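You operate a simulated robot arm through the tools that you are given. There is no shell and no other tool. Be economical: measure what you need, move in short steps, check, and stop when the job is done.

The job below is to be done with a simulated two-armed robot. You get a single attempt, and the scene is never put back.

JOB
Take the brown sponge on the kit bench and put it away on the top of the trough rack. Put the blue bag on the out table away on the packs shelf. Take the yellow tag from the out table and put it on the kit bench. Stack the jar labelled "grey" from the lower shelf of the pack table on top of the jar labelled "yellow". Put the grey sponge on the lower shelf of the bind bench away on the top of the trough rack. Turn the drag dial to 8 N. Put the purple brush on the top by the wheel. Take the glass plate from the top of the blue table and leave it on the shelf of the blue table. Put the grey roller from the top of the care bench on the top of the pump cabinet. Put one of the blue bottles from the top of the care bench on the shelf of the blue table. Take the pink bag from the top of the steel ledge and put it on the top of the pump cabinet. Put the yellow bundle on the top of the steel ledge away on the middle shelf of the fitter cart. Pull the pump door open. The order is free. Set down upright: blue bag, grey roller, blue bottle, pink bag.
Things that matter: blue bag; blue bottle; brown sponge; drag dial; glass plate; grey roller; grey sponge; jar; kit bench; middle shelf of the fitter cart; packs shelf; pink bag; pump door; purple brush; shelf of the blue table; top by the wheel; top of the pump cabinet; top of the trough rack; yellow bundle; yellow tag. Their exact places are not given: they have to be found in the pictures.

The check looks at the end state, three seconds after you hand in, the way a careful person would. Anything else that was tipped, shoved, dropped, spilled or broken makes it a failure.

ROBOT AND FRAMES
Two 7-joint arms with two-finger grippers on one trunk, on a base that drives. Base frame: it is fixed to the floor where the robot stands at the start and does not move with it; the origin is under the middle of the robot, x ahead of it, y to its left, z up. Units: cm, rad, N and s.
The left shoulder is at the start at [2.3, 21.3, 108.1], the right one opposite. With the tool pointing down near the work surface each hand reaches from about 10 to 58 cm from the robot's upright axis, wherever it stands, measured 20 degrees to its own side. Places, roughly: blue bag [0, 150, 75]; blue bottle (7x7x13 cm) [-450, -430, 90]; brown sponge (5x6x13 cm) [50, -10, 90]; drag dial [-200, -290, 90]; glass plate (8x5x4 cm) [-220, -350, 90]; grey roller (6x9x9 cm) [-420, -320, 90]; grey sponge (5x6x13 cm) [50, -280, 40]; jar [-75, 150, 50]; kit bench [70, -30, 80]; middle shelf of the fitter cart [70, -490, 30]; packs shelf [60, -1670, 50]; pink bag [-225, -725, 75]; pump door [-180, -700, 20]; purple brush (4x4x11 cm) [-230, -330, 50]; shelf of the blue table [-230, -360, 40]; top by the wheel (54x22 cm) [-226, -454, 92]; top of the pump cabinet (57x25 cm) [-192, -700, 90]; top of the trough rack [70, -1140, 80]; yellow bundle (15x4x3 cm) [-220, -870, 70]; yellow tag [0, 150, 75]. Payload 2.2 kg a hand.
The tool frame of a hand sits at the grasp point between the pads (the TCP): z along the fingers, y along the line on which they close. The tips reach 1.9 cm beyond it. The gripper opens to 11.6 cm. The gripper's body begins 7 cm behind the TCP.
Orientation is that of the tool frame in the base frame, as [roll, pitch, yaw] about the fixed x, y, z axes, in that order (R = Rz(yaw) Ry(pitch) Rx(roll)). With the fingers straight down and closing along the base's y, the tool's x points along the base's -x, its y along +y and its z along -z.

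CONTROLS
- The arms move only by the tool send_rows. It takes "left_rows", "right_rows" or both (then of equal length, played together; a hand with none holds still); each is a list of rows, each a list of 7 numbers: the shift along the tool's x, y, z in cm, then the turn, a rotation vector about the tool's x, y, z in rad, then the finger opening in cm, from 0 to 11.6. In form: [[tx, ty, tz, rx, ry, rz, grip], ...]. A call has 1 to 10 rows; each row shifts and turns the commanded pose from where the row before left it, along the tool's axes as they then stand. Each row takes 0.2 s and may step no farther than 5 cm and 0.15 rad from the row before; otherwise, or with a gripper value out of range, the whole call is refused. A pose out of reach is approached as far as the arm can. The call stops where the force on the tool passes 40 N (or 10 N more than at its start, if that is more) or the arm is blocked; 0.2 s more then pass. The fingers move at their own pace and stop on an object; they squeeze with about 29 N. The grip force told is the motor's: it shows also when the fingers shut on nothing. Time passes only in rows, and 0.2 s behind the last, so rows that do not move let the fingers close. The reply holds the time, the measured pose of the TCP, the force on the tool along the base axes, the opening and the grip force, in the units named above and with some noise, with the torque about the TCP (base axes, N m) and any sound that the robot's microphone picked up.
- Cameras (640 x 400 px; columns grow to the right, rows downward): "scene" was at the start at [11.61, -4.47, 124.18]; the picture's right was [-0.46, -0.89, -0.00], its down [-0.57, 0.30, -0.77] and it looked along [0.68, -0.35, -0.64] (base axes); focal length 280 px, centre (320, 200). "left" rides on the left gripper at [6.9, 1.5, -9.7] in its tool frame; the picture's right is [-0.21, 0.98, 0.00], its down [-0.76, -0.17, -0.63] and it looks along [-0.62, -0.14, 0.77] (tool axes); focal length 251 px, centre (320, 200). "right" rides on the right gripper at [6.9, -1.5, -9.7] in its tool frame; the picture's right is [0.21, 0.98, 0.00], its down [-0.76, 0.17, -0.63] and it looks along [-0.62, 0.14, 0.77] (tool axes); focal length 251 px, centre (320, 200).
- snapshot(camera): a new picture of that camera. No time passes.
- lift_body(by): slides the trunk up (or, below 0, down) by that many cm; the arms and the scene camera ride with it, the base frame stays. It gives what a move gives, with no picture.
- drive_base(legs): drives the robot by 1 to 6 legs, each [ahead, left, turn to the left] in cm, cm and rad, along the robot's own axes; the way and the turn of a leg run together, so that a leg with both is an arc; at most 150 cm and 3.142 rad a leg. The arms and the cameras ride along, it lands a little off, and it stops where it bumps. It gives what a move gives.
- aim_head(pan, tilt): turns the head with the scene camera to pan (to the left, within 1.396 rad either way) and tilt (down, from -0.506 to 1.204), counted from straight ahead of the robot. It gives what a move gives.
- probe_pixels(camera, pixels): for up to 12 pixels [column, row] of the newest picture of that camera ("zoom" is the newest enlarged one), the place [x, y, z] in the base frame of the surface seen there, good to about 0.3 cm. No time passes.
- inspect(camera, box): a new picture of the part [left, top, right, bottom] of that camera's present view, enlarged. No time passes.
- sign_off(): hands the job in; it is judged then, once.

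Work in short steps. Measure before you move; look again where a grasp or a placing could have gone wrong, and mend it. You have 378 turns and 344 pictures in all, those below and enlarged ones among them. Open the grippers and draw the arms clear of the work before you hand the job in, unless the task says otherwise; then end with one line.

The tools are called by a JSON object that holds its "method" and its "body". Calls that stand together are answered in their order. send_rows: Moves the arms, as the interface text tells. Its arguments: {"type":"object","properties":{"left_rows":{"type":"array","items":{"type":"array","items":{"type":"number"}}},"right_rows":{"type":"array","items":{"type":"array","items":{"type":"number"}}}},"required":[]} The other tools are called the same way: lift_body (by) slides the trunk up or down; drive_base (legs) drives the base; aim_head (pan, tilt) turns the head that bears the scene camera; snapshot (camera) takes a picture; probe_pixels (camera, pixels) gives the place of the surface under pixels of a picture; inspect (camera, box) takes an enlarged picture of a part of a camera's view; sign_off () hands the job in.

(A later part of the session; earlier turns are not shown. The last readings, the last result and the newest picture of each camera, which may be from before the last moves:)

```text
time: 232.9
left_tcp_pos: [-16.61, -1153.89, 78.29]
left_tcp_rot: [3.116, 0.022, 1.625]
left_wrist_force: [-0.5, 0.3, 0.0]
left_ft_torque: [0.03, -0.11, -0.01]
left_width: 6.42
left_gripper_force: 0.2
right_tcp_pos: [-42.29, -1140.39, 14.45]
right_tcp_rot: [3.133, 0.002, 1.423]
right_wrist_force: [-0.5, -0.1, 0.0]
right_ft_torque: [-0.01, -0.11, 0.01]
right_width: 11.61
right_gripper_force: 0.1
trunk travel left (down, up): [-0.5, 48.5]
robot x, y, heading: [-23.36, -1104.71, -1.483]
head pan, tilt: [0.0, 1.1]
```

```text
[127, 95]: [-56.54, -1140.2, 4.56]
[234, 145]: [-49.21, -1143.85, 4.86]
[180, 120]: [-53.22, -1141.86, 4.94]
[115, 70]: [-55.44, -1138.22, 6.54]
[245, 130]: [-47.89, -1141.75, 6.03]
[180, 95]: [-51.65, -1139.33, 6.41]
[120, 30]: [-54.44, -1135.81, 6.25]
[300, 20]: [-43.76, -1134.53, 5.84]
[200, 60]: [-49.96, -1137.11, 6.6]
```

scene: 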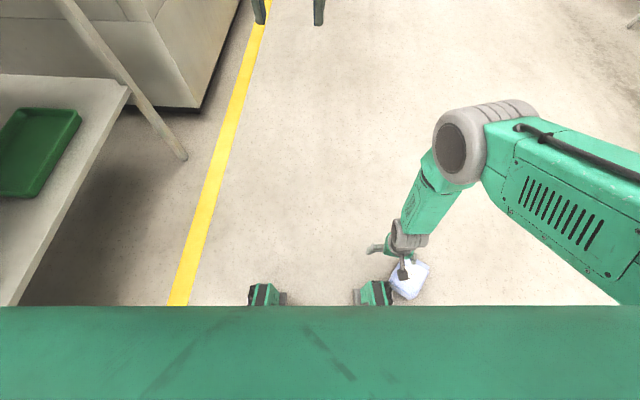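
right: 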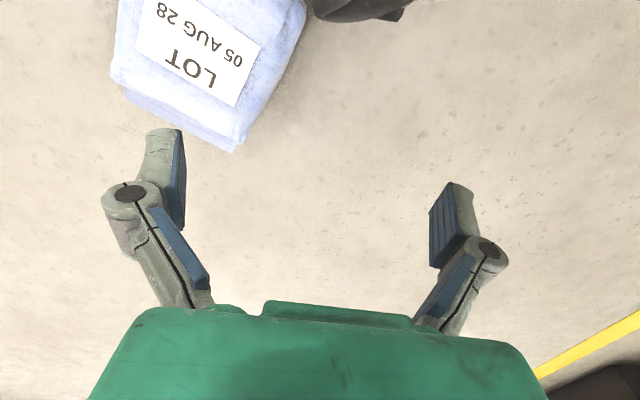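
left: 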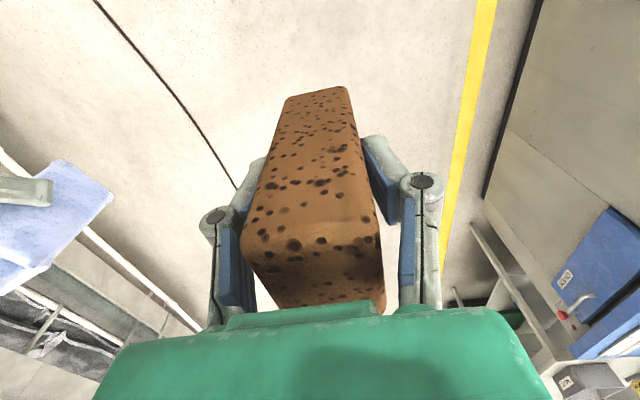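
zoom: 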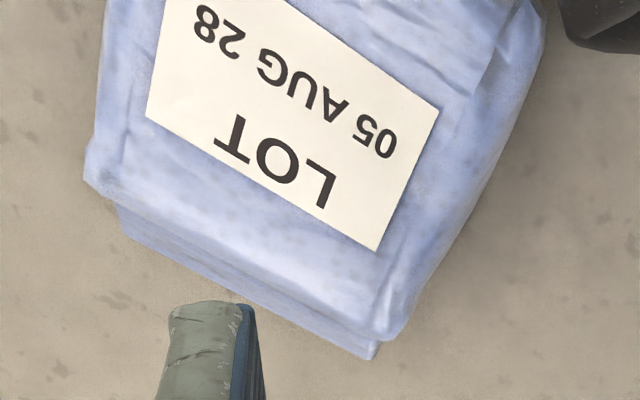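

Ridge now runs from (-56.5,-1140.2) to (-49.2,-1143.9). I move the base 3 ahead and 3 right, and bring the hand over the ridge with matching yaw.

{"method": "drive_base", "body": {"legs": [[3, -3, 0]]}}

{"method": "send_rows", "body": {"right_rows": [[0, 0, 0, 0, 0, 0.107, 11.6], [0, 0, 0, 0, 0, 0.107, 11.6], [0, 0, 0, 0, 0, 0.107, 11.6], [-1, -3.9, 0, 0, 0, 0, 11.6], [-1, -3.9, 0, 0, 0, 0, 11.6], [0, 0, 2, 0, 0, 0, 11.6], [0, 0, 0, 0, 0, 0, 11.6]]}}

{"method": "snapshot", "body": {"camera": "right"}}

```text
time: 233.8
left_tcp_pos: [-15.78, -1156.51, 78.41]
left_tcp_rot: [-3.129, 0.025, 1.63]
left_wrist_force: [0.8, -0.4, 0.2]
left_ft_torque: [-0.01, 0.15, 0.02]
left_width: 6.41
left_gripper_force: 0.1
right_tcp_pos: [-44.03, -1143.52, 15.38]
right_tcp_rot: [-3.111, 0.017, 1.427]
right_wrist_force: [2.3, 0.8, 0.4]
right_ft_torque: [0.0, 0.15, 0.01]
right_width: 11.58
right_gripper_force: 0.1
trunk travel left (down, up): [-0.5, 48.5]
robot x, y, heading: [-25.54, -1107.81, -1.485]
head pan, tilt: [0.0, 1.1]
```

```text
time: 235.4
left_tcp_pos: [-15.38, -1156.21, 78.54]
left_tcp_rot: [-3.13, 0.029, 1.632]
left_wrist_force: [0.7, 0.0, -1.0]
left_ft_torque: [-0.01, 0.03, 0.01]
left_width: 6.4
left_gripper_force: 0.0
right_tcp_pos: [-51.39, -1141.42, 13.86]
right_tcp_rot: [-3.122, 0.029, 1.106]
right_wrist_force: [0.2, -0.2, 0.8]
right_ft_torque: [0.02, 0.06, -0.01]
right_width: 11.62
right_gripper_force: 0.0
trunk travel left (down, up): [-0.5, 48.5]
robot x, y, heading: [-25.24, -1107.84, -1.484]
head pan, tilt: [0.0, 1.1]
```

```text
237 pictures are left
```

right: 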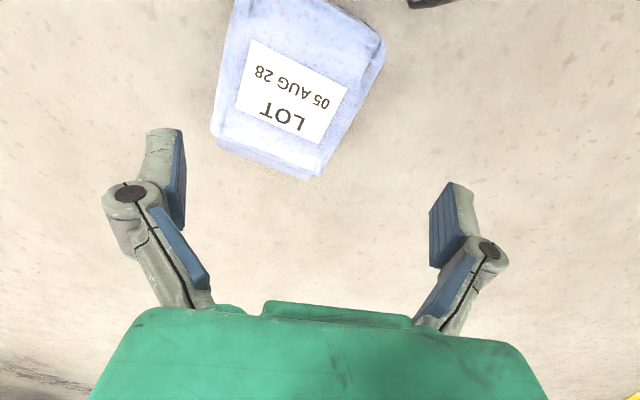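

{"method": "probe_pixels", "body": {"camera": "right", "pixels": [[220, 142], [305, 177], [262, 160], [215, 120], [325, 160], [270, 130], [300, 80]]}}

```text
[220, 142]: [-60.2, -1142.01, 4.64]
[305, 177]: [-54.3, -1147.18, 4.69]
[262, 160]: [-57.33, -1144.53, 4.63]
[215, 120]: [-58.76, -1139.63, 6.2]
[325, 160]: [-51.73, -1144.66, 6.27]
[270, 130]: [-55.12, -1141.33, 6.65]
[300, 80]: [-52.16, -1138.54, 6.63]
```

The bag was nudged again; the ridge centre is now (-57.3,-1144.6), direction -0.72 rad. I move the base 5 cm right (clear of it), turn the hand, and re-probe.

{"method": "drive_base", "body": {"legs": [[0, -5, 0]]}}

{"method": "send_rows", "body": {"right_rows": [[0, 0, 0, 0, 0, 0.128, 11.6], [0, 0, 0, 0, 0, 0.128, 11.6], [-2.6, 1, 0, 0, 0, 0, 11.6], [0, 0, 0, 0, 0, 0, 11.6], [0, 0, 0, 0, 0, 0, 11.6]]}}

{"method": "snapshot", "body": {"camera": "right"}}

```text
time: 236.3
left_tcp_pos: [-18.82, -1156.52, 78.46]
left_tcp_rot: [-3.113, 0.028, 1.636]
left_wrist_force: [1.0, 0.2, 0.9]
left_ft_torque: [-0.02, 0.1, 0.06]
left_width: 6.44
left_gripper_force: 0.0
right_tcp_pos: [-55.61, -1141.97, 14.13]
right_tcp_rot: [-3.112, 0.035, 1.111]
right_wrist_force: [1.3, 0.3, -1.0]
right_ft_torque: [-0.02, 0.12, -0.02]
right_width: 11.6
right_gripper_force: 0.1
trunk travel left (down, up): [-0.5, 48.5]
robot x, y, heading: [-29.18, -1108.17, -1.484]
head pan, tilt: [0.0, 1.1]
```

```text
time: 237.5
left_tcp_pos: [-20.63, -1156.49, 78.84]
left_tcp_rot: [-3.137, 0.029, 1.635]
left_wrist_force: [-0.2, 0.6, -0.6]
left_ft_torque: [-0.01, 0.0, -0.02]
left_width: 6.42
left_gripper_force: 0.1
right_tcp_pos: [-56.84, -1144.55, 13.53]
right_tcp_rot: [-3.14, 0.024, 0.853]
right_wrist_force: [-0.9, 0.3, 0.4]
right_ft_torque: [-0.05, -0.01, -0.01]
right_width: 11.6
right_gripper_force: 0.1
trunk travel left (down, up): [-0.5, 48.5]
robot x, y, heading: [-29.71, -1108.46, -1.486]
head pan, tilt: [0.0, 1.1]
```

```text
236 pictures are left
```

right: 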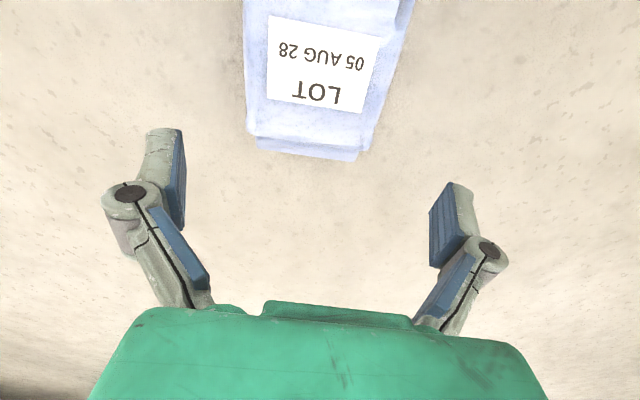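

{"method": "probe_pixels", "body": {"camera": "right", "pixels": [[260, 145], [353, 156], [305, 150], [257, 125], [362, 140], [320, 90]]}}

```text
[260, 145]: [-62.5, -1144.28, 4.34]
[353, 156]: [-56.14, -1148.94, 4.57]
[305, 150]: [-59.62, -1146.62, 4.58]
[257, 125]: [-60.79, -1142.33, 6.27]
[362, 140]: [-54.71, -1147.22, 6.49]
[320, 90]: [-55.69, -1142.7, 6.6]
```

Ridge centre (-59.4,-1146.6). I shift by (-3.2,-0.6) in tool axes and descend toward z 4.

{"method": "send_rows", "body": {"right_rows": [[-1.6, -0.3, 0, 0, 0, 0, 11.6], [-1.6, -0.3, 0, 0, 0, 0, 11.6], [0, 0, 3, 0, 0, 0, 11.6], [0, 0, 3, 0, 0, 0, 11.6], [0, 0, 2, 0, 0, 0, 11.6], [0, 0, 1.5, 0, 0, 0, 11.6], [0, 0, 0, 0, 0, 0, 11.6]]}}

{"method": "snapshot", "body": {"camera": "right"}}

```text
time: 239.1
left_tcp_pos: [-20.01, -1156.44, 78.83]
left_tcp_rot: [-3.133, 0.03, 1.637]
left_wrist_force: [0.7, -0.9, 0.0]
left_ft_torque: [-0.03, 0.04, -0.01]
left_width: 6.4
left_gripper_force: 0.0
right_tcp_pos: [-59.36, -1146.96, 4.36]
right_tcp_rot: [-3.137, 0.028, 0.854]
right_wrist_force: [-0.2, 0.2, 0.4]
right_ft_torque: [0.0, 0.02, 0.0]
right_width: 11.6
right_gripper_force: 0.0
trunk travel left (down, up): [-0.5, 48.5]
robot x, y, heading: [-29.58, -1108.17, -1.487]
head pan, tilt: [0.0, 1.1]
```

```text
235 pictures are left
```

right: 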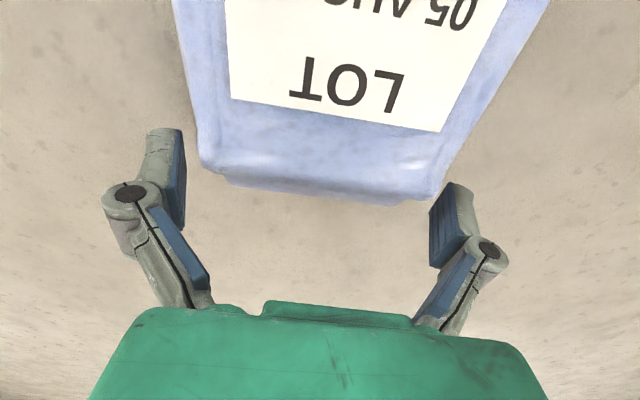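

The TCP is right at the ridge. I go 0.5 cm farther out and 1 cm lower, then close.

{"method": "send_rows", "body": {"right_rows": [[-0.5, 0, 0.5, 0, 0, 0, 11.6], [0, 0, 0.5, 0, 0, 0, 11.6], [0, 0, 0, 0, 0, 0, 8.5], [0, 0, 0, 0, 0, 0, 6], [0, 0, 0, 0, 0, 0, 5.5], [0, 0, 0, 0, 0, 0, 5.5]]}}

{"method": "snapshot", "body": {"camera": "right"}}

```text
time: 240.5
left_tcp_pos: [-20.37, -1156.61, 78.76]
left_tcp_rot: [-3.135, 0.028, 1.634]
left_wrist_force: [0.5, -1.2, -0.7]
left_ft_torque: [0.0, 0.01, 0.04]
left_width: 6.4
left_gripper_force: 0.0
right_tcp_pos: [-59.67, -1147.31, 3.65]
right_tcp_rot: [-3.14, 0.026, 0.854]
right_wrist_force: [1.7, 0.4, 1.6]
right_ft_torque: [0.22, -0.53, -0.04]
right_width: 8.88
right_gripper_force: 28.5
right hand out of reach, approached as far as the arm can: row 2
trunk travel left (down, up): [-0.5, 48.5]
robot x, y, heading: [-29.33, -1108.08, -1.482]
head pan, tilt: [0.0, 1.1]
```

```text
234 pictures are left
```

right: 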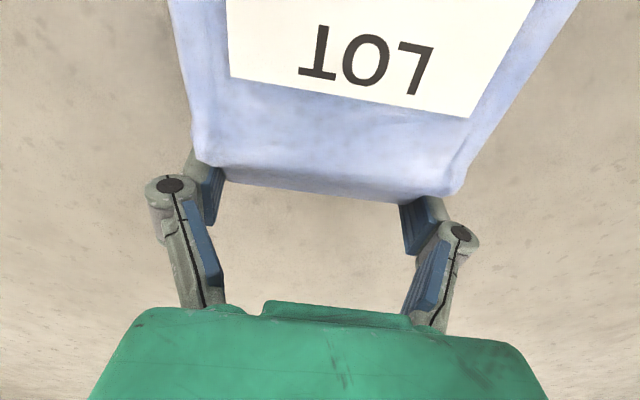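

The pads hold the ridge (8.9 cm). I lift slowly.

{"method": "send_rows", "body": {"right_rows": [[0, 0, -1, 0, 0, 0, 5.5], [0, 0, -1.5, 0, 0, 0, 5.5], [0, 0, -2, 0, 0, 0, 5.5], [0, 0, -2, 0, 0, 0, 5.5]]}}

{"method": "snapshot", "body": {"camera": "right"}}

{"method": "snapshot", "body": {"camera": "scene"}}

```text
time: 241.5
left_tcp_pos: [-20.38, -1156.49, 78.78]
left_tcp_rot: [-3.138, 0.03, 1.634]
left_wrist_force: [0.5, 0.3, 0.4]
left_ft_torque: [0.0, 0.02, 0.0]
left_width: 6.38
left_gripper_force: 0.0
right_tcp_pos: [-59.61, -1147.03, 10.25]
right_tcp_rot: [-3.139, 0.027, 0.855]
right_wrist_force: [-0.4, -0.8, -3.9]
right_ft_torque: [-0.22, 0.19, 0.01]
right_width: 8.75
right_gripper_force: 29.1
trunk travel left (down, up): [-0.5, 48.5]
robot x, y, heading: [-29.89, -1108.16, -1.482]
head pan, tilt: [0.0, 1.1]
```

```text
233 pictures are left
```

right: 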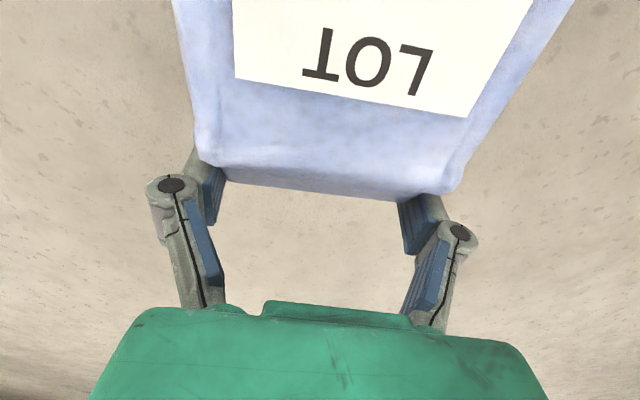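

```text
232 pictures are left
```

scene: 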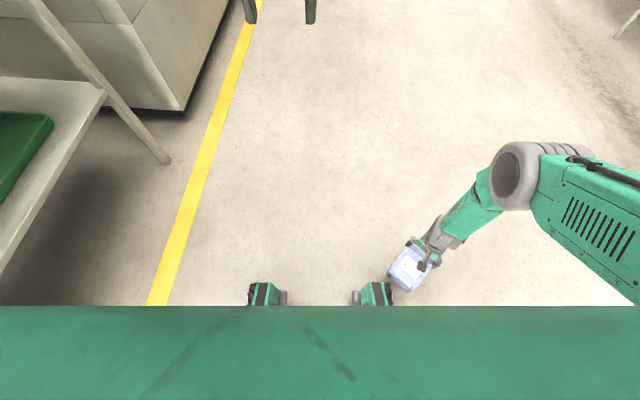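

Lifted cleanly, held by the seal. I raise it 30 cm and then pitch the hand toward horizontal so the bag hangs upright.

{"method": "send_rows", "body": {"right_rows": [[0, 0, -3, 0, 0, 0, 5.5], [0, 0, -3.5, 0, 0, 0, 5.5], [0, 0, -3.5, 0, 0, 0, 5.5], [0, 0, -3.5, 0, 0, 0, 5.5], [0, 0, -3.5, 0, 0, 0, 5.5], [0, 0, -3.5, 0, 0, 0, 5.5], [0, 0, -3.5, 0, 0, 0, 5.5], [0, 0, -3.5, 0, 0, 0, 5.5], [0, 0, -3.5, 0, 0, 0, 5.5]]}}

{"method": "send_rows", "body": {"right_rows": [[0, 0, 0, 0, -0.1, 0, 5.5], [0, 0, 0, 0, -0.1, 0, 5.5], [0, 0, 0, 0, -0.1, 0, 5.5], [0, 0, 0, 0, -0.1, 0, 5.5], [0, 0, 0, 0, -0.1, 0, 5.5], [0, 0, 0, 0, -0.1, 0, 5.5], [0, 0, 0, 0, -0.1, 0, 5.5], [0, 0, 0, 0, -0.1, 0, 5.5], [0, 0, 0, 0, -0.1, 0, 5.5], [0, 0, 0, 0, -0.1, 0, 5.5]]}}

{"method": "snapshot", "body": {"camera": "right"}}

{"method": "snapshot", "body": {"camera": "scene"}}

```text
time: 243.5
left_tcp_pos: [-20.36, -1156.52, 78.72]
left_tcp_rot: [-3.137, 0.03, 1.638]
left_wrist_force: [-0.7, 0.3, -0.4]
left_ft_torque: [-0.02, -0.01, 0.02]
left_width: 6.43
left_gripper_force: 0.0
right_tcp_pos: [-59.06, -1146.55, 41.28]
right_tcp_rot: [-3.139, 0.026, 0.856]
right_wrist_force: [0.2, -0.2, -3.8]
right_ft_torque: [-0.18, 0.22, -0.02]
right_width: 8.79
right_gripper_force: 28.9
trunk travel left (down, up): [-0.5, 48.5]
robot x, y, heading: [-29.94, -1108.46, -1.482]
head pan, tilt: [0.0, 1.1]
```

```text
time: 245.7
left_tcp_pos: [-20.32, -1156.46, 78.67]
left_tcp_rot: [-3.136, 0.029, 1.636]
left_wrist_force: [-1.3, -0.2, -0.1]
left_ft_torque: [0.04, 0.02, -0.01]
left_width: 6.4
left_gripper_force: 0.0
right_tcp_pos: [-59.2, -1146.52, 41.36]
right_tcp_rot: [-3.137, 1.028, 0.856]
right_wrist_force: [0.5, 1.4, -3.3]
right_ft_torque: [-0.05, 0.03, -0.02]
right_width: 8.75
right_gripper_force: 29.2
trunk travel left (down, up): [-0.5, 48.5]
robot x, y, heading: [-29.85, -1108.51, -1.482]
head pan, tilt: [0.0, 1.1]
```

```text
231 pictures are left
```

right: 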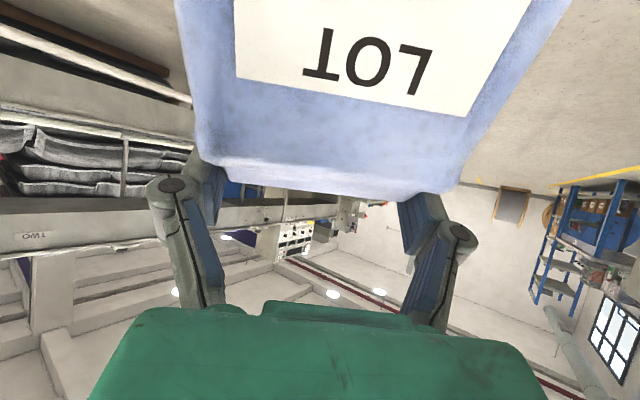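

```text
230 pictures are left
```

scene: 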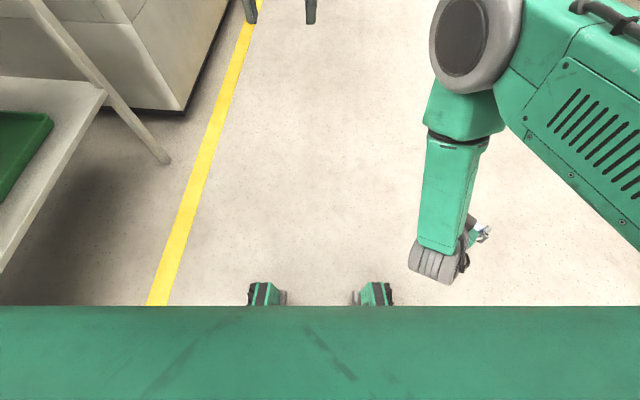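

Works well. I yaw the hand to face ahead, finish the pitch and raise it ~20 cm.

{"method": "send_rows", "body": {"right_rows": [[-1.8, 0, -1, -0.114, 0, -0.069, 5.5], [-1.8, 0, -1, -0.114, 0, -0.069, 5.5], [-1.8, 0, -1, -0.114, 0, -0.069, 5.5], [-1.8, 0, -1, -0.114, 0, -0.069, 5.5], [-1.8, 0, -1, -0.114, 0, -0.069, 5.5], [-1.8, 0, -1, -0.114, 0, -0.069, 5.5], [-1.8, 0, -1, 0, -0.1, 0, 5.5], [-1.8, 0, -1, 0, -0.1, 0, 5.5], [-1.8, 0, -1, 0, -0.1, 0, 5.5], [-1.8, 0, -1, 0, -0.1, 0, 5.5]]}}

{"method": "aim_head", "body": {"pan": 0.0, "tilt": 0.45}}

{"method": "snapshot", "body": {"camera": "scene"}}

{"method": "snapshot", "body": {"camera": "right"}}

```text
time: 247.9
left_tcp_pos: [-20.46, -1156.55, 78.67]
left_tcp_rot: [-3.137, 0.03, 1.636]
left_wrist_force: [-0.1, -0.1, -0.5]
left_ft_torque: [0.0, 0.02, 0.01]
left_width: 6.41
left_gripper_force: 0.1
right_tcp_pos: [-57.83, -1151.94, 62.56]
right_tcp_rot: [-3.133, 1.427, 1.664]
right_wrist_force: [0.6, 0.7, -3.2]
right_ft_torque: [-0.06, 0.01, -0.01]
right_width: 8.75
right_gripper_force: 29.2
right hand out of reach, approached as far as the arm can: row 6, 7, 8, 9, 10
trunk travel left (down, up): [-0.5, 48.5]
robot x, y, heading: [-29.51, -1108.28, -1.481]
head pan, tilt: [0.0, 1.1]
```

```text
time: 248.9
left_tcp_pos: [-20.38, -1156.41, 78.77]
left_tcp_rot: [-3.137, 0.029, 1.635]
left_wrist_force: [-0.1, -1.6, 0.3]
left_ft_torque: [0.02, 0.01, 0.02]
left_width: 6.4
left_gripper_force: 0.0
right_tcp_pos: [-57.84, -1152.15, 62.41]
right_tcp_rot: [-3.133, 1.425, 1.663]
right_wrist_force: [0.0, 0.8, -3.8]
right_ft_torque: [-0.03, -0.01, -0.03]
right_width: 8.74
right_gripper_force: 29.7
trunk travel left (down, up): [-0.5, 48.5]
robot x, y, heading: [-29.83, -1108.1, -1.481]
head pan, tilt: [0.0, 0.45]
```

```text
229 pictures are left
```

scene: 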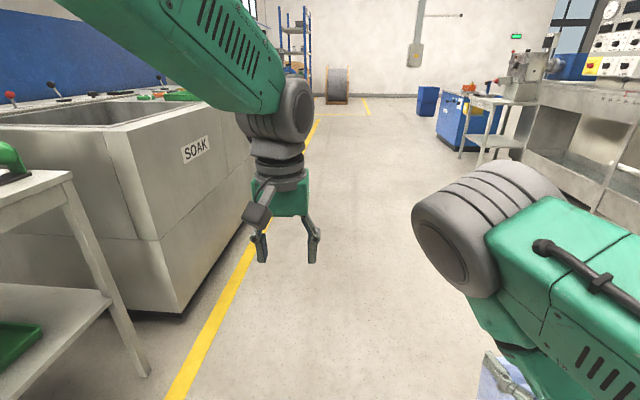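

```text
228 pictures are left
```

right: 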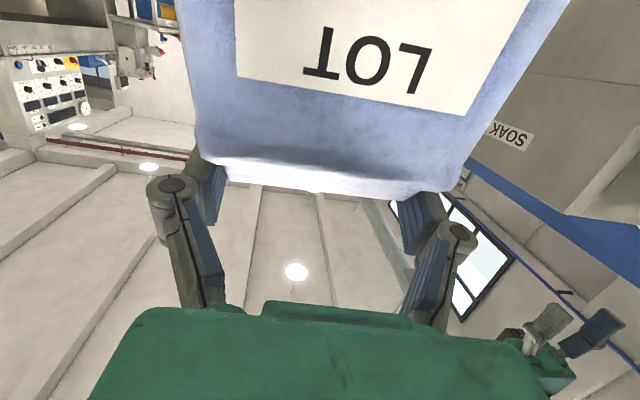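

Held firmly. I drive ahead about 440 cm in short legs toward the packs shelf.

{"method": "drive_base", "body": {"legs": [[70, 18, -0.09], [120, 0, 0], [120, 0, 0], [120, 0, 0]]}}

{"method": "snapshot", "body": {"camera": "scene"}}

```text
time: 270.0
left_tcp_pos: [-17.01, -1588.37, 78.75]
left_tcp_rot: [-3.137, 0.029, 1.499]
left_wrist_force: [-0.1, 0.1, -0.5]
left_ft_torque: [0.01, -0.02, -0.02]
left_width: 6.37
left_gripper_force: 0.0
right_tcp_pos: [-53.4, -1578.88, 62.47]
right_tcp_rot: [-3.133, 1.425, 1.526]
right_wrist_force: [0.1, -1.2, -4.2]
right_ft_torque: [-0.01, 0.0, 0.01]
right_width: 8.69
right_gripper_force: 29.1
trunk travel left (down, up): [-0.5, 48.5]
robot x, y, heading: [-19.64, -1539.2, -1.624]
head pan, tilt: [0.0, 0.45]
```

```text
227 pictures are left
```

scene: 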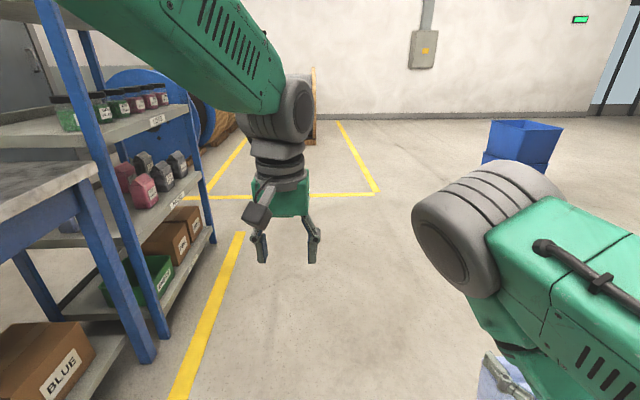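

The rack with the labelled PACKS shelf is at left (160,200). I measure it and drive alongside, farther out.

{"method": "probe_pixels", "body": {"camera": "scene", "pixels": [[180, 192], [200, 168], [150, 190], [178, 160], [145, 210], [160, 120], [195, 230], [165, 330], [140, 235]]}}

{"method": "drive_base", "body": {"legs": [[130, -25, 0], [0, 0, 1.62]]}}

{"method": "aim_head", "body": {"pan": 0.0, "tilt": 0.6}}

{"method": "snapshot", "body": {"camera": "scene"}}

```text
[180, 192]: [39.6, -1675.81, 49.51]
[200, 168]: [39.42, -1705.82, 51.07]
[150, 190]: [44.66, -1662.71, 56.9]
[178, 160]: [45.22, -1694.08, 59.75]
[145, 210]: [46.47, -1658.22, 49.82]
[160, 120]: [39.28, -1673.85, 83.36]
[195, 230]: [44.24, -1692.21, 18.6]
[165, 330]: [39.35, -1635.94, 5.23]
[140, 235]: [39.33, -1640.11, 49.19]
```

```text
time: 280.6
left_tcp_pos: [-4.02, -1663.79, 78.9]
left_tcp_rot: [-3.136, 0.034, 3.098]
left_wrist_force: [0.4, 0.3, -0.7]
left_ft_torque: [0.0, 0.01, 0.02]
left_width: 6.39
left_gripper_force: 0.1
right_tcp_pos: [-12.4, -1700.6, 62.57]
right_tcp_rot: [-3.134, 1.428, 3.124]
right_wrist_force: [-0.3, -0.4, -3.9]
right_ft_torque: [0.0, -0.03, -0.01]
right_width: 8.68
right_gripper_force: 28.9
trunk travel left (down, up): [-0.5, 48.5]
robot x, y, heading: [-52.82, -1668.07, -0.016]
head pan, tilt: [0.0, 0.45]
```

```text
time: 281.3
left_tcp_pos: [-4.18, -1663.75, 79.0]
left_tcp_rot: [-3.136, 0.035, 3.099]
left_wrist_force: [0.3, -0.3, -0.5]
left_ft_torque: [0.01, -0.01, 0.0]
left_width: 6.4
left_gripper_force: 0.1
right_tcp_pos: [-12.59, -1700.58, 62.66]
right_tcp_rot: [-3.131, 1.429, 3.124]
right_wrist_force: [0.2, 0.1, -3.7]
right_ft_torque: [0.02, 0.0, 0.05]
right_width: 8.65
right_gripper_force: 28.2
trunk travel left (down, up): [-0.5, 48.5]
robot x, y, heading: [-52.9, -1667.9, -0.02]
head pan, tilt: [0.0, 0.6]
```

```text
226 pictures are left
```

scene: 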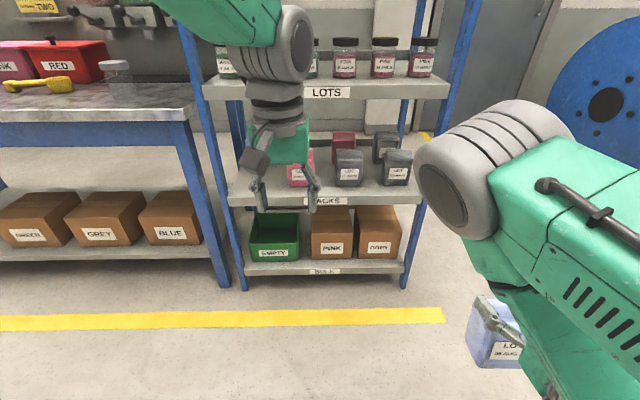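

The PACKS shelf (z≈50) holds other packs, with possible space at its left. I fold the left hand back and up, then look at the shelf.

{"method": "send_rows", "body": {"left_rows": [[2.5, 0, -3, 0, 0, 0, 6], [2.5, 0, -3, 0, 0, 0, 6], [2.5, 0, -3, 0, 0, 0, 6], [2.5, 1, -3, 0, 0, 0, 6], [2.5, 2, -3, 0, 0, 0, 6], [2.5, 2, -3, 0, 0, 0, 6], [2.5, 2, -3, 0, 0, 0, 6], [2.5, 2, -3, 0, 0, 0, 6]]}}

{"method": "inspect", "body": {"camera": "scene", "box": [190, 50, 470, 290]}}

```text
time: 283.1
left_tcp_pos: [-24.78, -1653.48, 102.38]
left_tcp_rot: [-3.136, 0.038, 3.097]
left_wrist_force: [-0.8, 0.6, 0.5]
left_ft_torque: [-0.02, -0.05, 0.02]
left_width: 5.99
left_gripper_force: 0.1
right_tcp_pos: [-12.58, -1700.41, 62.82]
right_tcp_rot: [-3.114, 1.432, -3.14]
right_wrist_force: [0.0, -0.2, -3.5]
right_ft_torque: [0.02, -0.01, 0.0]
right_width: 8.67
right_gripper_force: 29.2
trunk travel left (down, up): [-0.5, 48.5]
robot x, y, heading: [-52.6, -1667.75, -0.022]
head pan, tilt: [0.0, 0.6]
```

```text
1.67 times, centred on (330, 170) of scene
```

zoom: 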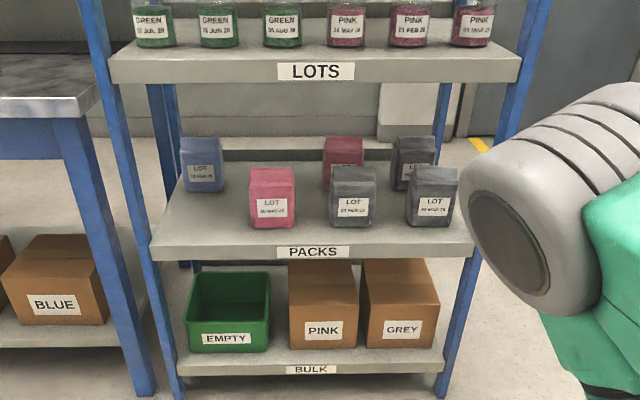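

The front-left place (before the blue pack, zoom (205,220)) is free. I measure positions.

{"method": "probe_pixels", "body": {"camera": "zoom", "pixels": [[205, 220], [155, 240], [470, 240], [272, 205], [252, 195], [202, 175], [183, 165], [295, 190], [185, 245], [270, 175], [205, 195], [315, 70]]}}

```text
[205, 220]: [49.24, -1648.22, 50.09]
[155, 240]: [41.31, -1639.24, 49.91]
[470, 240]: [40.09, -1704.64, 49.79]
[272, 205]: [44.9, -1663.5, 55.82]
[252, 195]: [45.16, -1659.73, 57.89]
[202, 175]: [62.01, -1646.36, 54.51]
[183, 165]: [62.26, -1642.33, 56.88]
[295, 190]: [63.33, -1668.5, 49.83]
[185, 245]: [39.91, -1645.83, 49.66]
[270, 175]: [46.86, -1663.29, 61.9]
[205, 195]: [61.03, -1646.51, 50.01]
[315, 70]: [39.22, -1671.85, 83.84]
```

I measure where the right elbow is relative to the hand, because the LOTS shelf (z 84) is above.

{"method": "probe_pixels", "body": {"camera": "scene", "pixels": [[450, 130], [430, 170], [450, 220], [490, 250], [500, 310], [480, 120], [500, 345], [480, 300]]}}

```text
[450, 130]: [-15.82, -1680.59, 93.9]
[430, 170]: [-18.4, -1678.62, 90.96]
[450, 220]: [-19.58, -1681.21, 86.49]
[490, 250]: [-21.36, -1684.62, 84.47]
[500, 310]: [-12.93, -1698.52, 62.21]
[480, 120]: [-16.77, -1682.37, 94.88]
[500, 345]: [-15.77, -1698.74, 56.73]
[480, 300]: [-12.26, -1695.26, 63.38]
```

The elbow front is about level with the TCP, so I extend the hand 20 cm farther ahead of the body first (robot still well away from the rack).

{"method": "send_rows", "body": {"right_rows": [[-0.47, 1.3, 3.3, 0, 0, 0, 5.5], [-0.47, 1.3, 3.3, 0, 0, 0, 5.5], [-0.47, 1.3, 3.3, 0, 0, 0, 5.5], [-0.47, 1.3, 3.3, 0, 0, 0, 5.5], [-0.47, 1.3, 3.3, 0, 0, 0, 5.5], [-0.47, 1.3, 3.3, 0, 0, 0, 5.5]]}}

{"method": "snapshot", "body": {"camera": "scene"}}

```text
time: 284.5
left_tcp_pos: [-24.64, -1653.45, 102.37]
left_tcp_rot: [-3.134, 0.034, 3.098]
left_wrist_force: [0.4, -0.4, -0.1]
left_ft_torque: [0.0, 0.04, -0.03]
left_width: 5.98
left_gripper_force: 0.1
right_tcp_pos: [7.71, -1693.13, 62.84]
right_tcp_rot: [-3.116, 1.429, -3.141]
right_wrist_force: [0.4, -0.1, -4.1]
right_ft_torque: [0.02, -0.02, 0.0]
right_width: 8.67
right_gripper_force: 29.1
trunk travel left (down, up): [-0.5, 48.5]
robot x, y, heading: [-52.93, -1668.11, -0.025]
head pan, tilt: [0.0, 0.6]
```

```text
224 pictures are left
```

scene: 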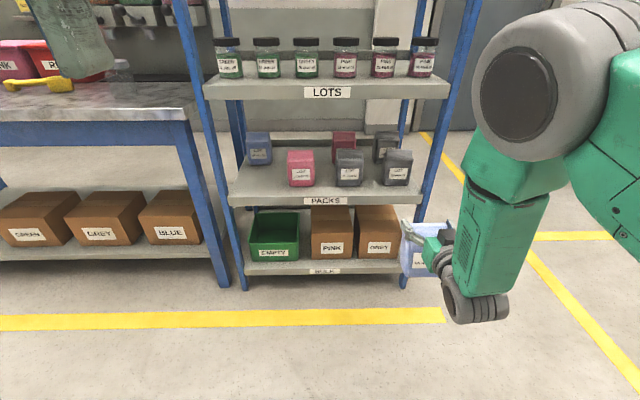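

{"method": "probe_pixels", "body": {"camera": "scene", "pixels": [[490, 60], [500, 110], [480, 80], [530, 150], [490, 160], [505, 210], [470, 305], [415, 230], [415, 270]]}}

{"method": "inspect", "body": {"camera": "scene", "box": [380, 190, 540, 340]}}

```text
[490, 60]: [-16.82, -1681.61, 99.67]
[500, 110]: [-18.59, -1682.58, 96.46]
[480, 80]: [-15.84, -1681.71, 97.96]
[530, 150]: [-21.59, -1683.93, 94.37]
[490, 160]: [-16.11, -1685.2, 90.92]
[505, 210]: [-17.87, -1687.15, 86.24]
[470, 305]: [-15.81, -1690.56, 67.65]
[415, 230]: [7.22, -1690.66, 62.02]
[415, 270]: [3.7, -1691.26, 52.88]
```

```text
2.67 times, centred on (460, 265) of scene
```

zoom: 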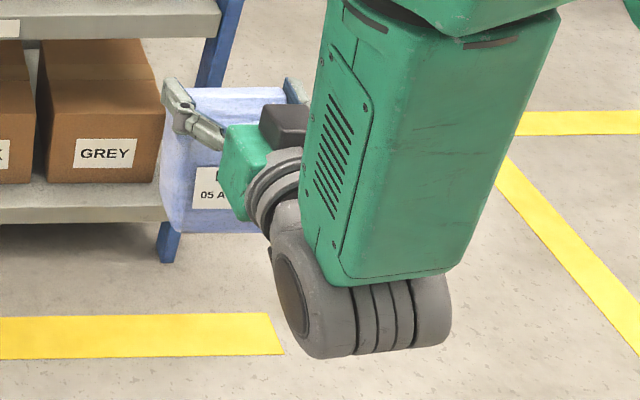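

The elbow is now 23 cm behind the TCP — enough. I level the bag (pitch +0.14), raise it 5 cm and drive left 44 cm in front of the free place.

{"method": "send_rows", "body": {"right_rows": [[-1.5, 0, 0, 0, -0.07, 0, 5.5], [-1.5, 0, 0, 0, -0.07, 0, 5.5], [-1, 0, 0, 0, 0, 0, 5.5], [-1, 0, 0, 0, 0, 0, 5.5]]}}

{"method": "drive_base", "body": {"legs": [[0, 44.5, 0.025]]}}

{"method": "aim_head", "body": {"pan": -0.5, "tilt": 0.6}}

{"method": "snapshot", "body": {"camera": "scene"}}

```text
time: 285.5
left_tcp_pos: [-24.72, -1653.54, 102.33]
left_tcp_rot: [-3.136, 0.036, 3.1]
left_wrist_force: [0.0, 0.8, -0.2]
left_ft_torque: [0.0, -0.01, -0.03]
left_width: 6.01
left_gripper_force: 0.0
right_tcp_pos: [7.83, -1693.31, 67.67]
right_tcp_rot: [-1.699, 1.568, -1.726]
right_wrist_force: [0.5, -0.2, -2.8]
right_ft_torque: [0.0, 0.04, -0.01]
right_width: 8.69
right_gripper_force: 29.1
trunk travel left (down, up): [-0.5, 48.5]
robot x, y, heading: [-52.93, -1667.8, -0.023]
head pan, tilt: [0.0, 0.6]
```

```text
time: 288.2
left_tcp_pos: [-24.71, -1609.85, 102.59]
left_tcp_rot: [3.14, 0.035, 3.125]
left_wrist_force: [-0.4, -1.8, 1.0]
left_ft_torque: [0.08, 0.02, 0.03]
left_width: 5.98
left_gripper_force: 0.0
right_tcp_pos: [8.78, -1648.3, 67.5]
right_tcp_rot: [1.739, 1.566, 1.742]
right_wrist_force: [0.1, -0.6, -4.1]
right_ft_torque: [-0.03, 0.04, 0.03]
right_width: 8.65
right_gripper_force: 28.9
trunk travel left (down, up): [-0.5, 48.5]
robot x, y, heading: [-52.32, -1624.07, 0.006]
head pan, tilt: [0.0, 0.6]
```

```text
time: 289.1
left_tcp_pos: [-24.99, -1608.5, 102.4]
left_tcp_rot: [-3.131, 0.039, 3.126]
left_wrist_force: [0.2, 0.0, 0.5]
left_ft_torque: [-0.05, -0.01, -0.01]
left_width: 6.01
left_gripper_force: 0.0
right_tcp_pos: [8.65, -1647.26, 67.94]
right_tcp_rot: [-1.37, 1.565, -1.368]
right_wrist_force: [0.8, 0.3, -3.8]
right_ft_torque: [0.06, 0.04, -0.06]
right_width: 8.62
right_gripper_force: 29.0
trunk travel left (down, up): [-0.5, 48.5]
robot x, y, heading: [-52.64, -1623.62, 0.01]
head pan, tilt: [-0.499, 0.6]
```

```text
222 pictures are left
```

scene: 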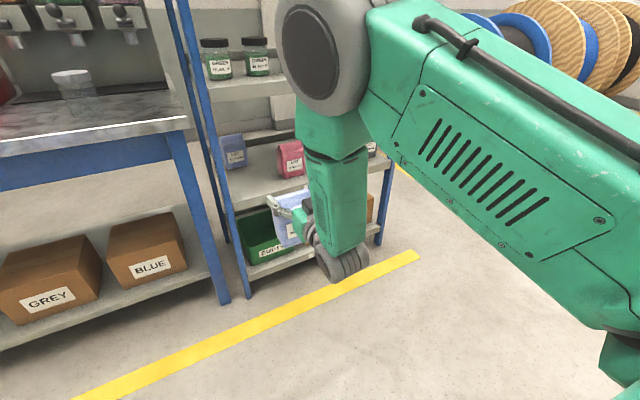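

I check the bag's lower edge and the shelf in close-up.

{"method": "inspect", "body": {"camera": "scene", "box": [210, 110, 370, 280]}}

{"method": "probe_pixels", "body": {"camera": "zoom", "pixels": [[270, 210], [290, 290], [280, 255], [300, 300], [265, 240], [310, 190], [60, 150]]}}

{"method": "snapshot", "body": {"camera": "right"}}

```text
2.35 times, centred on (290, 195) of scene
```

zoom: 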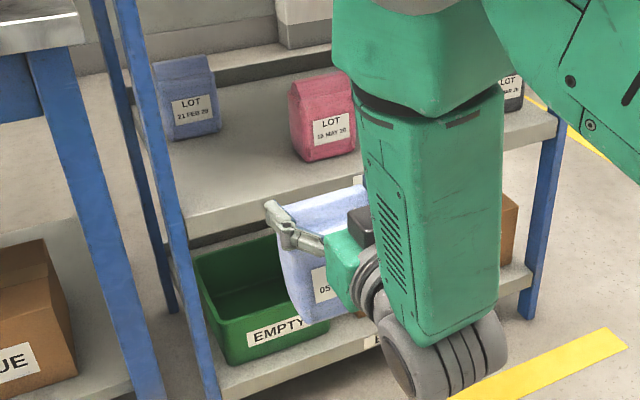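

```text
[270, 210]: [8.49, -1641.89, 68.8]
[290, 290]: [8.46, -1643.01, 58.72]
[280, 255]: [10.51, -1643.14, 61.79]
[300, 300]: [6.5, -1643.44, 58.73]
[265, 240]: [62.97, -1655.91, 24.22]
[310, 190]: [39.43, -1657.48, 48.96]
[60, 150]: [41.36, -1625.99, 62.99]
```

```text
220 pictures are left
```

right: 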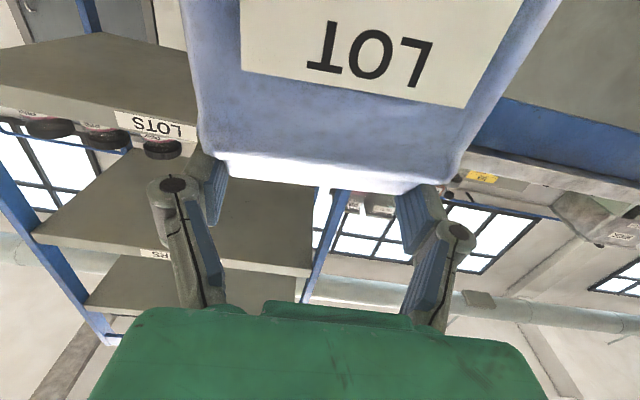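

Bag bottom is ≈55.7, shelf 50. I drive ahead 22 cm (2 cm right), check, then the rest.

{"method": "drive_base", "body": {"legs": [[22, -2, -0.01]]}}

{"method": "inspect", "body": {"camera": "scene", "box": [190, 110, 390, 260]}}

```text
time: 290.9
left_tcp_pos: [-1.99, -1610.12, 102.38]
left_tcp_rot: [-3.13, 0.037, 3.128]
left_wrist_force: [0.5, 0.3, -0.7]
left_ft_torque: [-0.05, 0.04, -0.01]
left_width: 6.01
left_gripper_force: 0.1
right_tcp_pos: [31.62, -1649.08, 67.86]
right_tcp_rot: [-1.535, 1.564, -1.532]
right_wrist_force: [0.2, 0.3, -3.5]
right_ft_torque: [-0.02, 0.02, -0.01]
right_width: 8.65
right_gripper_force: 29.0
trunk travel left (down, up): [-0.5, 48.5]
robot x, y, heading: [-29.45, -1625.54, 0.009]
head pan, tilt: [-0.499, 0.6]
```

```text
2.67 times, centred on (290, 185) of scene
```

zoom: 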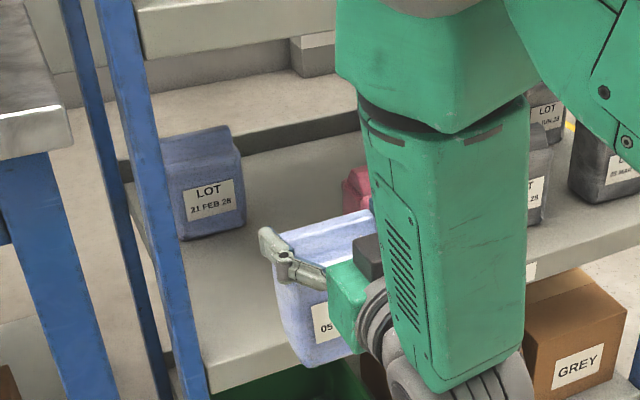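

Clear on the left of the post. I continue 17 cm ahead.

{"method": "drive_base", "body": {"legs": [[17, 0, -0.008]]}}

{"method": "inspect", "body": {"camera": "scene", "box": [190, 90, 390, 240]}}

{"method": "snapshot", "body": {"camera": "right"}}

```text
time: 292.3
left_tcp_pos: [14.75, -1610.54, 102.49]
left_tcp_rot: [-3.132, 0.039, 3.118]
left_wrist_force: [0.8, 0.0, -0.5]
left_ft_torque: [-0.02, 0.04, 0.02]
left_width: 6.0
left_gripper_force: 0.1
right_tcp_pos: [48.1, -1649.58, 67.91]
right_tcp_rot: [-1.222, 1.566, -1.225]
right_wrist_force: [-0.4, 0.8, -5.0]
right_ft_torque: [0.01, -0.01, -0.01]
right_width: 8.64
right_gripper_force: 28.8
trunk travel left (down, up): [-0.5, 48.5]
robot x, y, heading: [-12.37, -1625.61, -0.001]
head pan, tilt: [-0.499, 0.6]
```

```text
2.67 times, centred on (290, 165) of scene
```

zoom: 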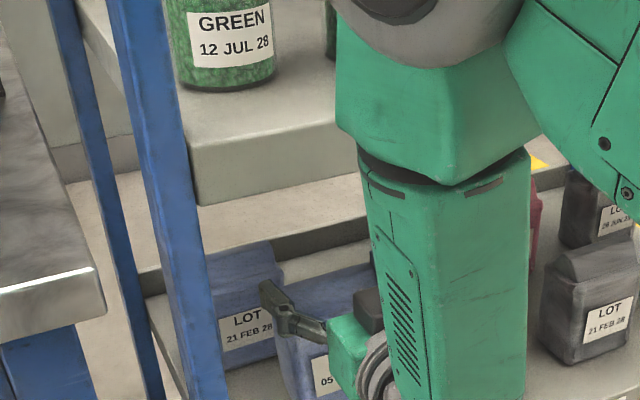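

```text
217 pictures are left
```

right: 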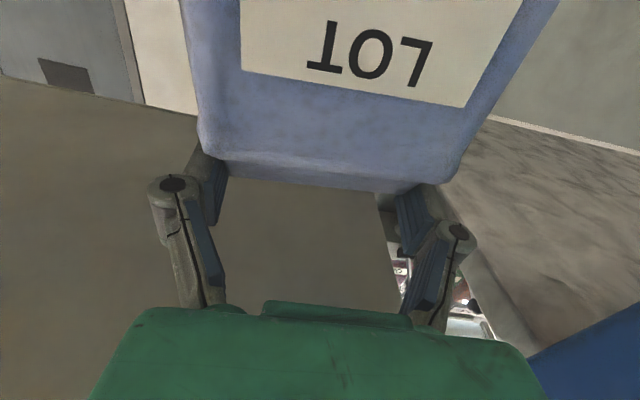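

In position (48,-1649.6). I lower the bag by 4.8 cm, then creep to contact.

{"method": "send_rows", "body": {"right_rows": [[1.2, 0, 0, 0, 0, 0, 5.5], [1.2, 0, 0, 0, 0, 0, 5.5], [1.2, 0, 0, 0, 0, 0, 5.5], [1.2, 0, 0, 0, 0, 0, 5.5], [0, 0, 0, 0, 0, 0, 5.5]]}}

{"method": "inspect", "body": {"camera": "scene", "box": [210, 130, 390, 260]}}

```text
time: 293.5
left_tcp_pos: [14.46, -1610.75, 102.48]
left_tcp_rot: [-3.135, 0.041, 3.117]
left_wrist_force: [-0.4, -0.1, 0.3]
left_ft_torque: [-0.01, -0.04, -0.02]
left_width: 6.0
left_gripper_force: 0.1
right_tcp_pos: [47.79, -1649.79, 63.44]
right_tcp_rot: [-0.66, 1.563, -0.667]
right_wrist_force: [-0.6, 0.3, -3.7]
right_ft_torque: [-0.01, 0.03, 0.0]
right_width: 8.65
right_gripper_force: 29.3
trunk travel left (down, up): [-0.5, 48.5]
robot x, y, heading: [-12.5, -1625.63, -0.003]
head pan, tilt: [-0.499, 0.6]
```

```text
3.08 times, centred on (300, 195) of scene
```

zoom: 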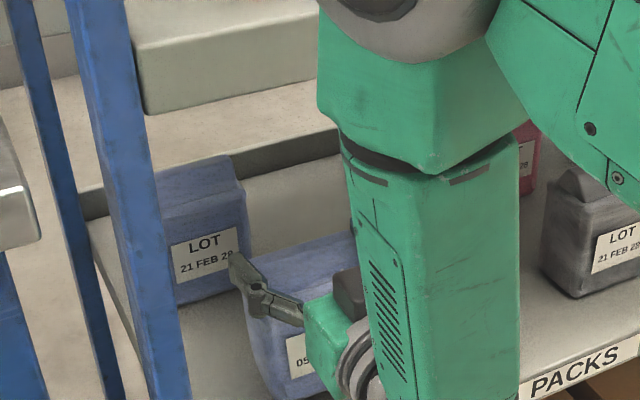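

Still hanging (−3.7 N). Creeping down until the shelf takes the weight.

{"method": "send_rows", "body": {"right_rows": [[0.4, 0, 0, 0, 0, 0, 5.5], [0.4, 0, 0, 0, 0, 0, 5.5], [0.3, 0, 0, 0, 0, 0, 5.5], [0, 0, 0, 0, 0, 0, 5.5]]}}

```text
time: 294.5
left_tcp_pos: [14.36, -1610.62, 102.65]
left_tcp_rot: [-3.136, 0.045, 3.118]
left_wrist_force: [0.1, -0.3, 0.4]
left_ft_torque: [0.0, -0.01, 0.01]
left_width: 6.01
left_gripper_force: 0.1
right_tcp_pos: [47.89, -1649.74, 62.43]
right_tcp_rot: [-0.396, 1.561, -0.401]
right_wrist_force: [-0.3, -3.9, 16.8]
right_ft_torque: [0.15, 0.25, 0.06]
right_width: 8.66
right_gripper_force: 29.1
trunk travel left (down, up): [-0.5, 48.5]
robot x, y, heading: [-12.67, -1625.71, -0.002]
head pan, tilt: [-0.499, 0.6]
```

The shelf carries it (17 N). I ease 0.2 cm, open to 10.8 and look.

{"method": "send_rows", "body": {"right_rows": [[-0.2, 0, 0, 0, 0, 0, 5.5], [0, 0, 0, 0, 0, 0, 9.6], [0, 0, 0, 0, 0, 0, 10.8], [0, 0, 0, 0, 0, 0, 10.8], [0, 0, 0, 0, 0, 0, 10.8]]}}

{"method": "snapshot", "body": {"camera": "right"}}

```text
time: 295.7
left_tcp_pos: [14.36, -1610.64, 102.52]
left_tcp_rot: [-3.135, 0.042, 3.117]
left_wrist_force: [-0.7, 0.0, 0.5]
left_ft_torque: [-0.04, 0.02, -0.04]
left_width: 5.99
left_gripper_force: 0.1
right_tcp_pos: [47.75, -1649.71, 62.37]
right_tcp_rot: [-0.648, 1.563, -0.653]
right_wrist_force: [0.9, -0.2, 0.5]
right_ft_torque: [0.03, 0.01, 0.01]
right_width: 10.79
right_gripper_force: 0.2
trunk travel left (down, up): [-0.5, 48.5]
robot x, y, heading: [-12.5, -1625.67, -0.002]
head pan, tilt: [-0.499, 0.6]
```

```text
215 pictures are left
```

right: 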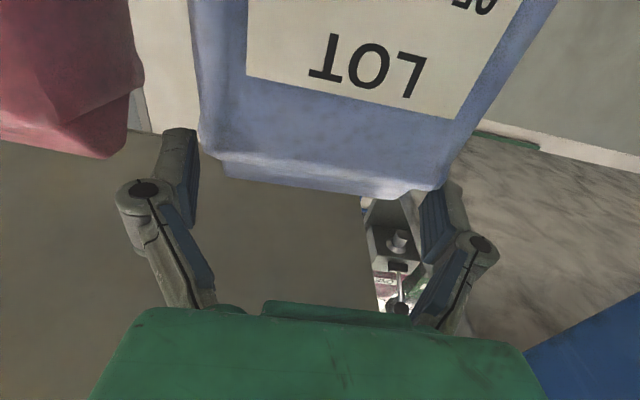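

The bag stands free. I raise the hand 3.2 cm above the seal, then back the base out.

{"method": "send_rows", "body": {"right_rows": [[-0.8, 0.2, 0, 0, 0, 0, 10.8], [-1.2, 0, 0, 0, 0, 0, 10.8], [-1.4, 0, 0, 0, 0, 0, 10.8]]}}

{"method": "drive_base", "body": {"legs": [[-45, 0, 0]]}}

{"method": "aim_head", "body": {"pan": -0.3, "tilt": 0.5}}

{"method": "snapshot", "body": {"camera": "scene"}}

```text
time: 296.5
left_tcp_pos: [14.34, -1610.72, 102.53]
left_tcp_rot: [-3.136, 0.04, 3.117]
left_wrist_force: [-0.2, -0.4, -0.3]
left_ft_torque: [0.0, 0.03, 0.0]
left_width: 6.02
left_gripper_force: 0.2
right_tcp_pos: [47.86, -1649.37, 65.97]
right_tcp_rot: [-0.638, 1.564, -0.641]
right_wrist_force: [0.6, -1.1, 0.4]
right_ft_torque: [0.0, 0.0, -0.01]
right_width: 10.82
right_gripper_force: 0.0
trunk travel left (down, up): [-0.5, 48.5]
robot x, y, heading: [-12.4, -1625.06, -0.006]
head pan, tilt: [-0.499, 0.6]
```

```text
time: 299.3
left_tcp_pos: [-32.21, -1610.6, 102.59]
left_tcp_rot: [-3.135, 0.043, 3.12]
left_wrist_force: [-0.9, -1.1, -0.6]
left_ft_torque: [0.0, -0.02, 0.0]
left_width: 6.0
left_gripper_force: 0.0
right_tcp_pos: [1.34, -1649.3, 65.89]
right_tcp_rot: [-0.547, 1.565, -0.55]
right_wrist_force: [-0.7, -0.1, 0.5]
right_ft_torque: [0.0, 0.0, 0.04]
right_width: 10.8
right_gripper_force: 0.0
trunk travel left (down, up): [-0.5, 48.5]
robot x, y, heading: [-58.92, -1625.64, -0.0]
head pan, tilt: [-0.499, 0.6]
```

```text
time: 300.0
left_tcp_pos: [-32.35, -1610.66, 102.69]
left_tcp_rot: [-3.133, 0.044, 3.121]
left_wrist_force: [0.0, -1.0, 0.1]
left_ft_torque: [0.02, -0.01, 0.01]
left_width: 6.0
left_gripper_force: 0.1
right_tcp_pos: [1.33, -1649.29, 66.03]
right_tcp_rot: [-0.451, 1.564, -0.455]
right_wrist_force: [0.1, 0.4, 0.6]
right_ft_torque: [-0.03, -0.01, 0.0]
right_width: 10.77
right_gripper_force: 0.0
trunk travel left (down, up): [-0.5, 48.5]
robot x, y, heading: [-58.92, -1625.05, -0.003]
head pan, tilt: [-0.3, 0.499]
```

```text
214 pictures are left
```

scene: 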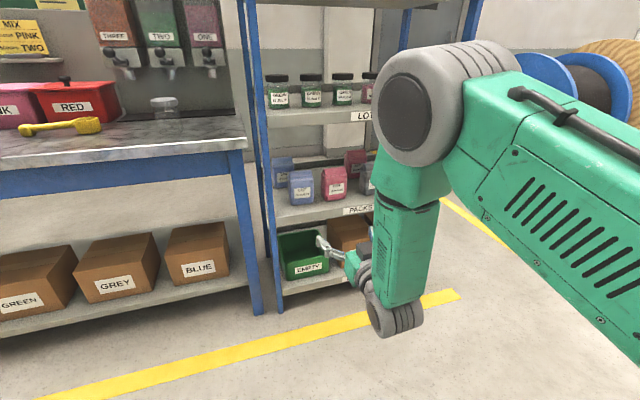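

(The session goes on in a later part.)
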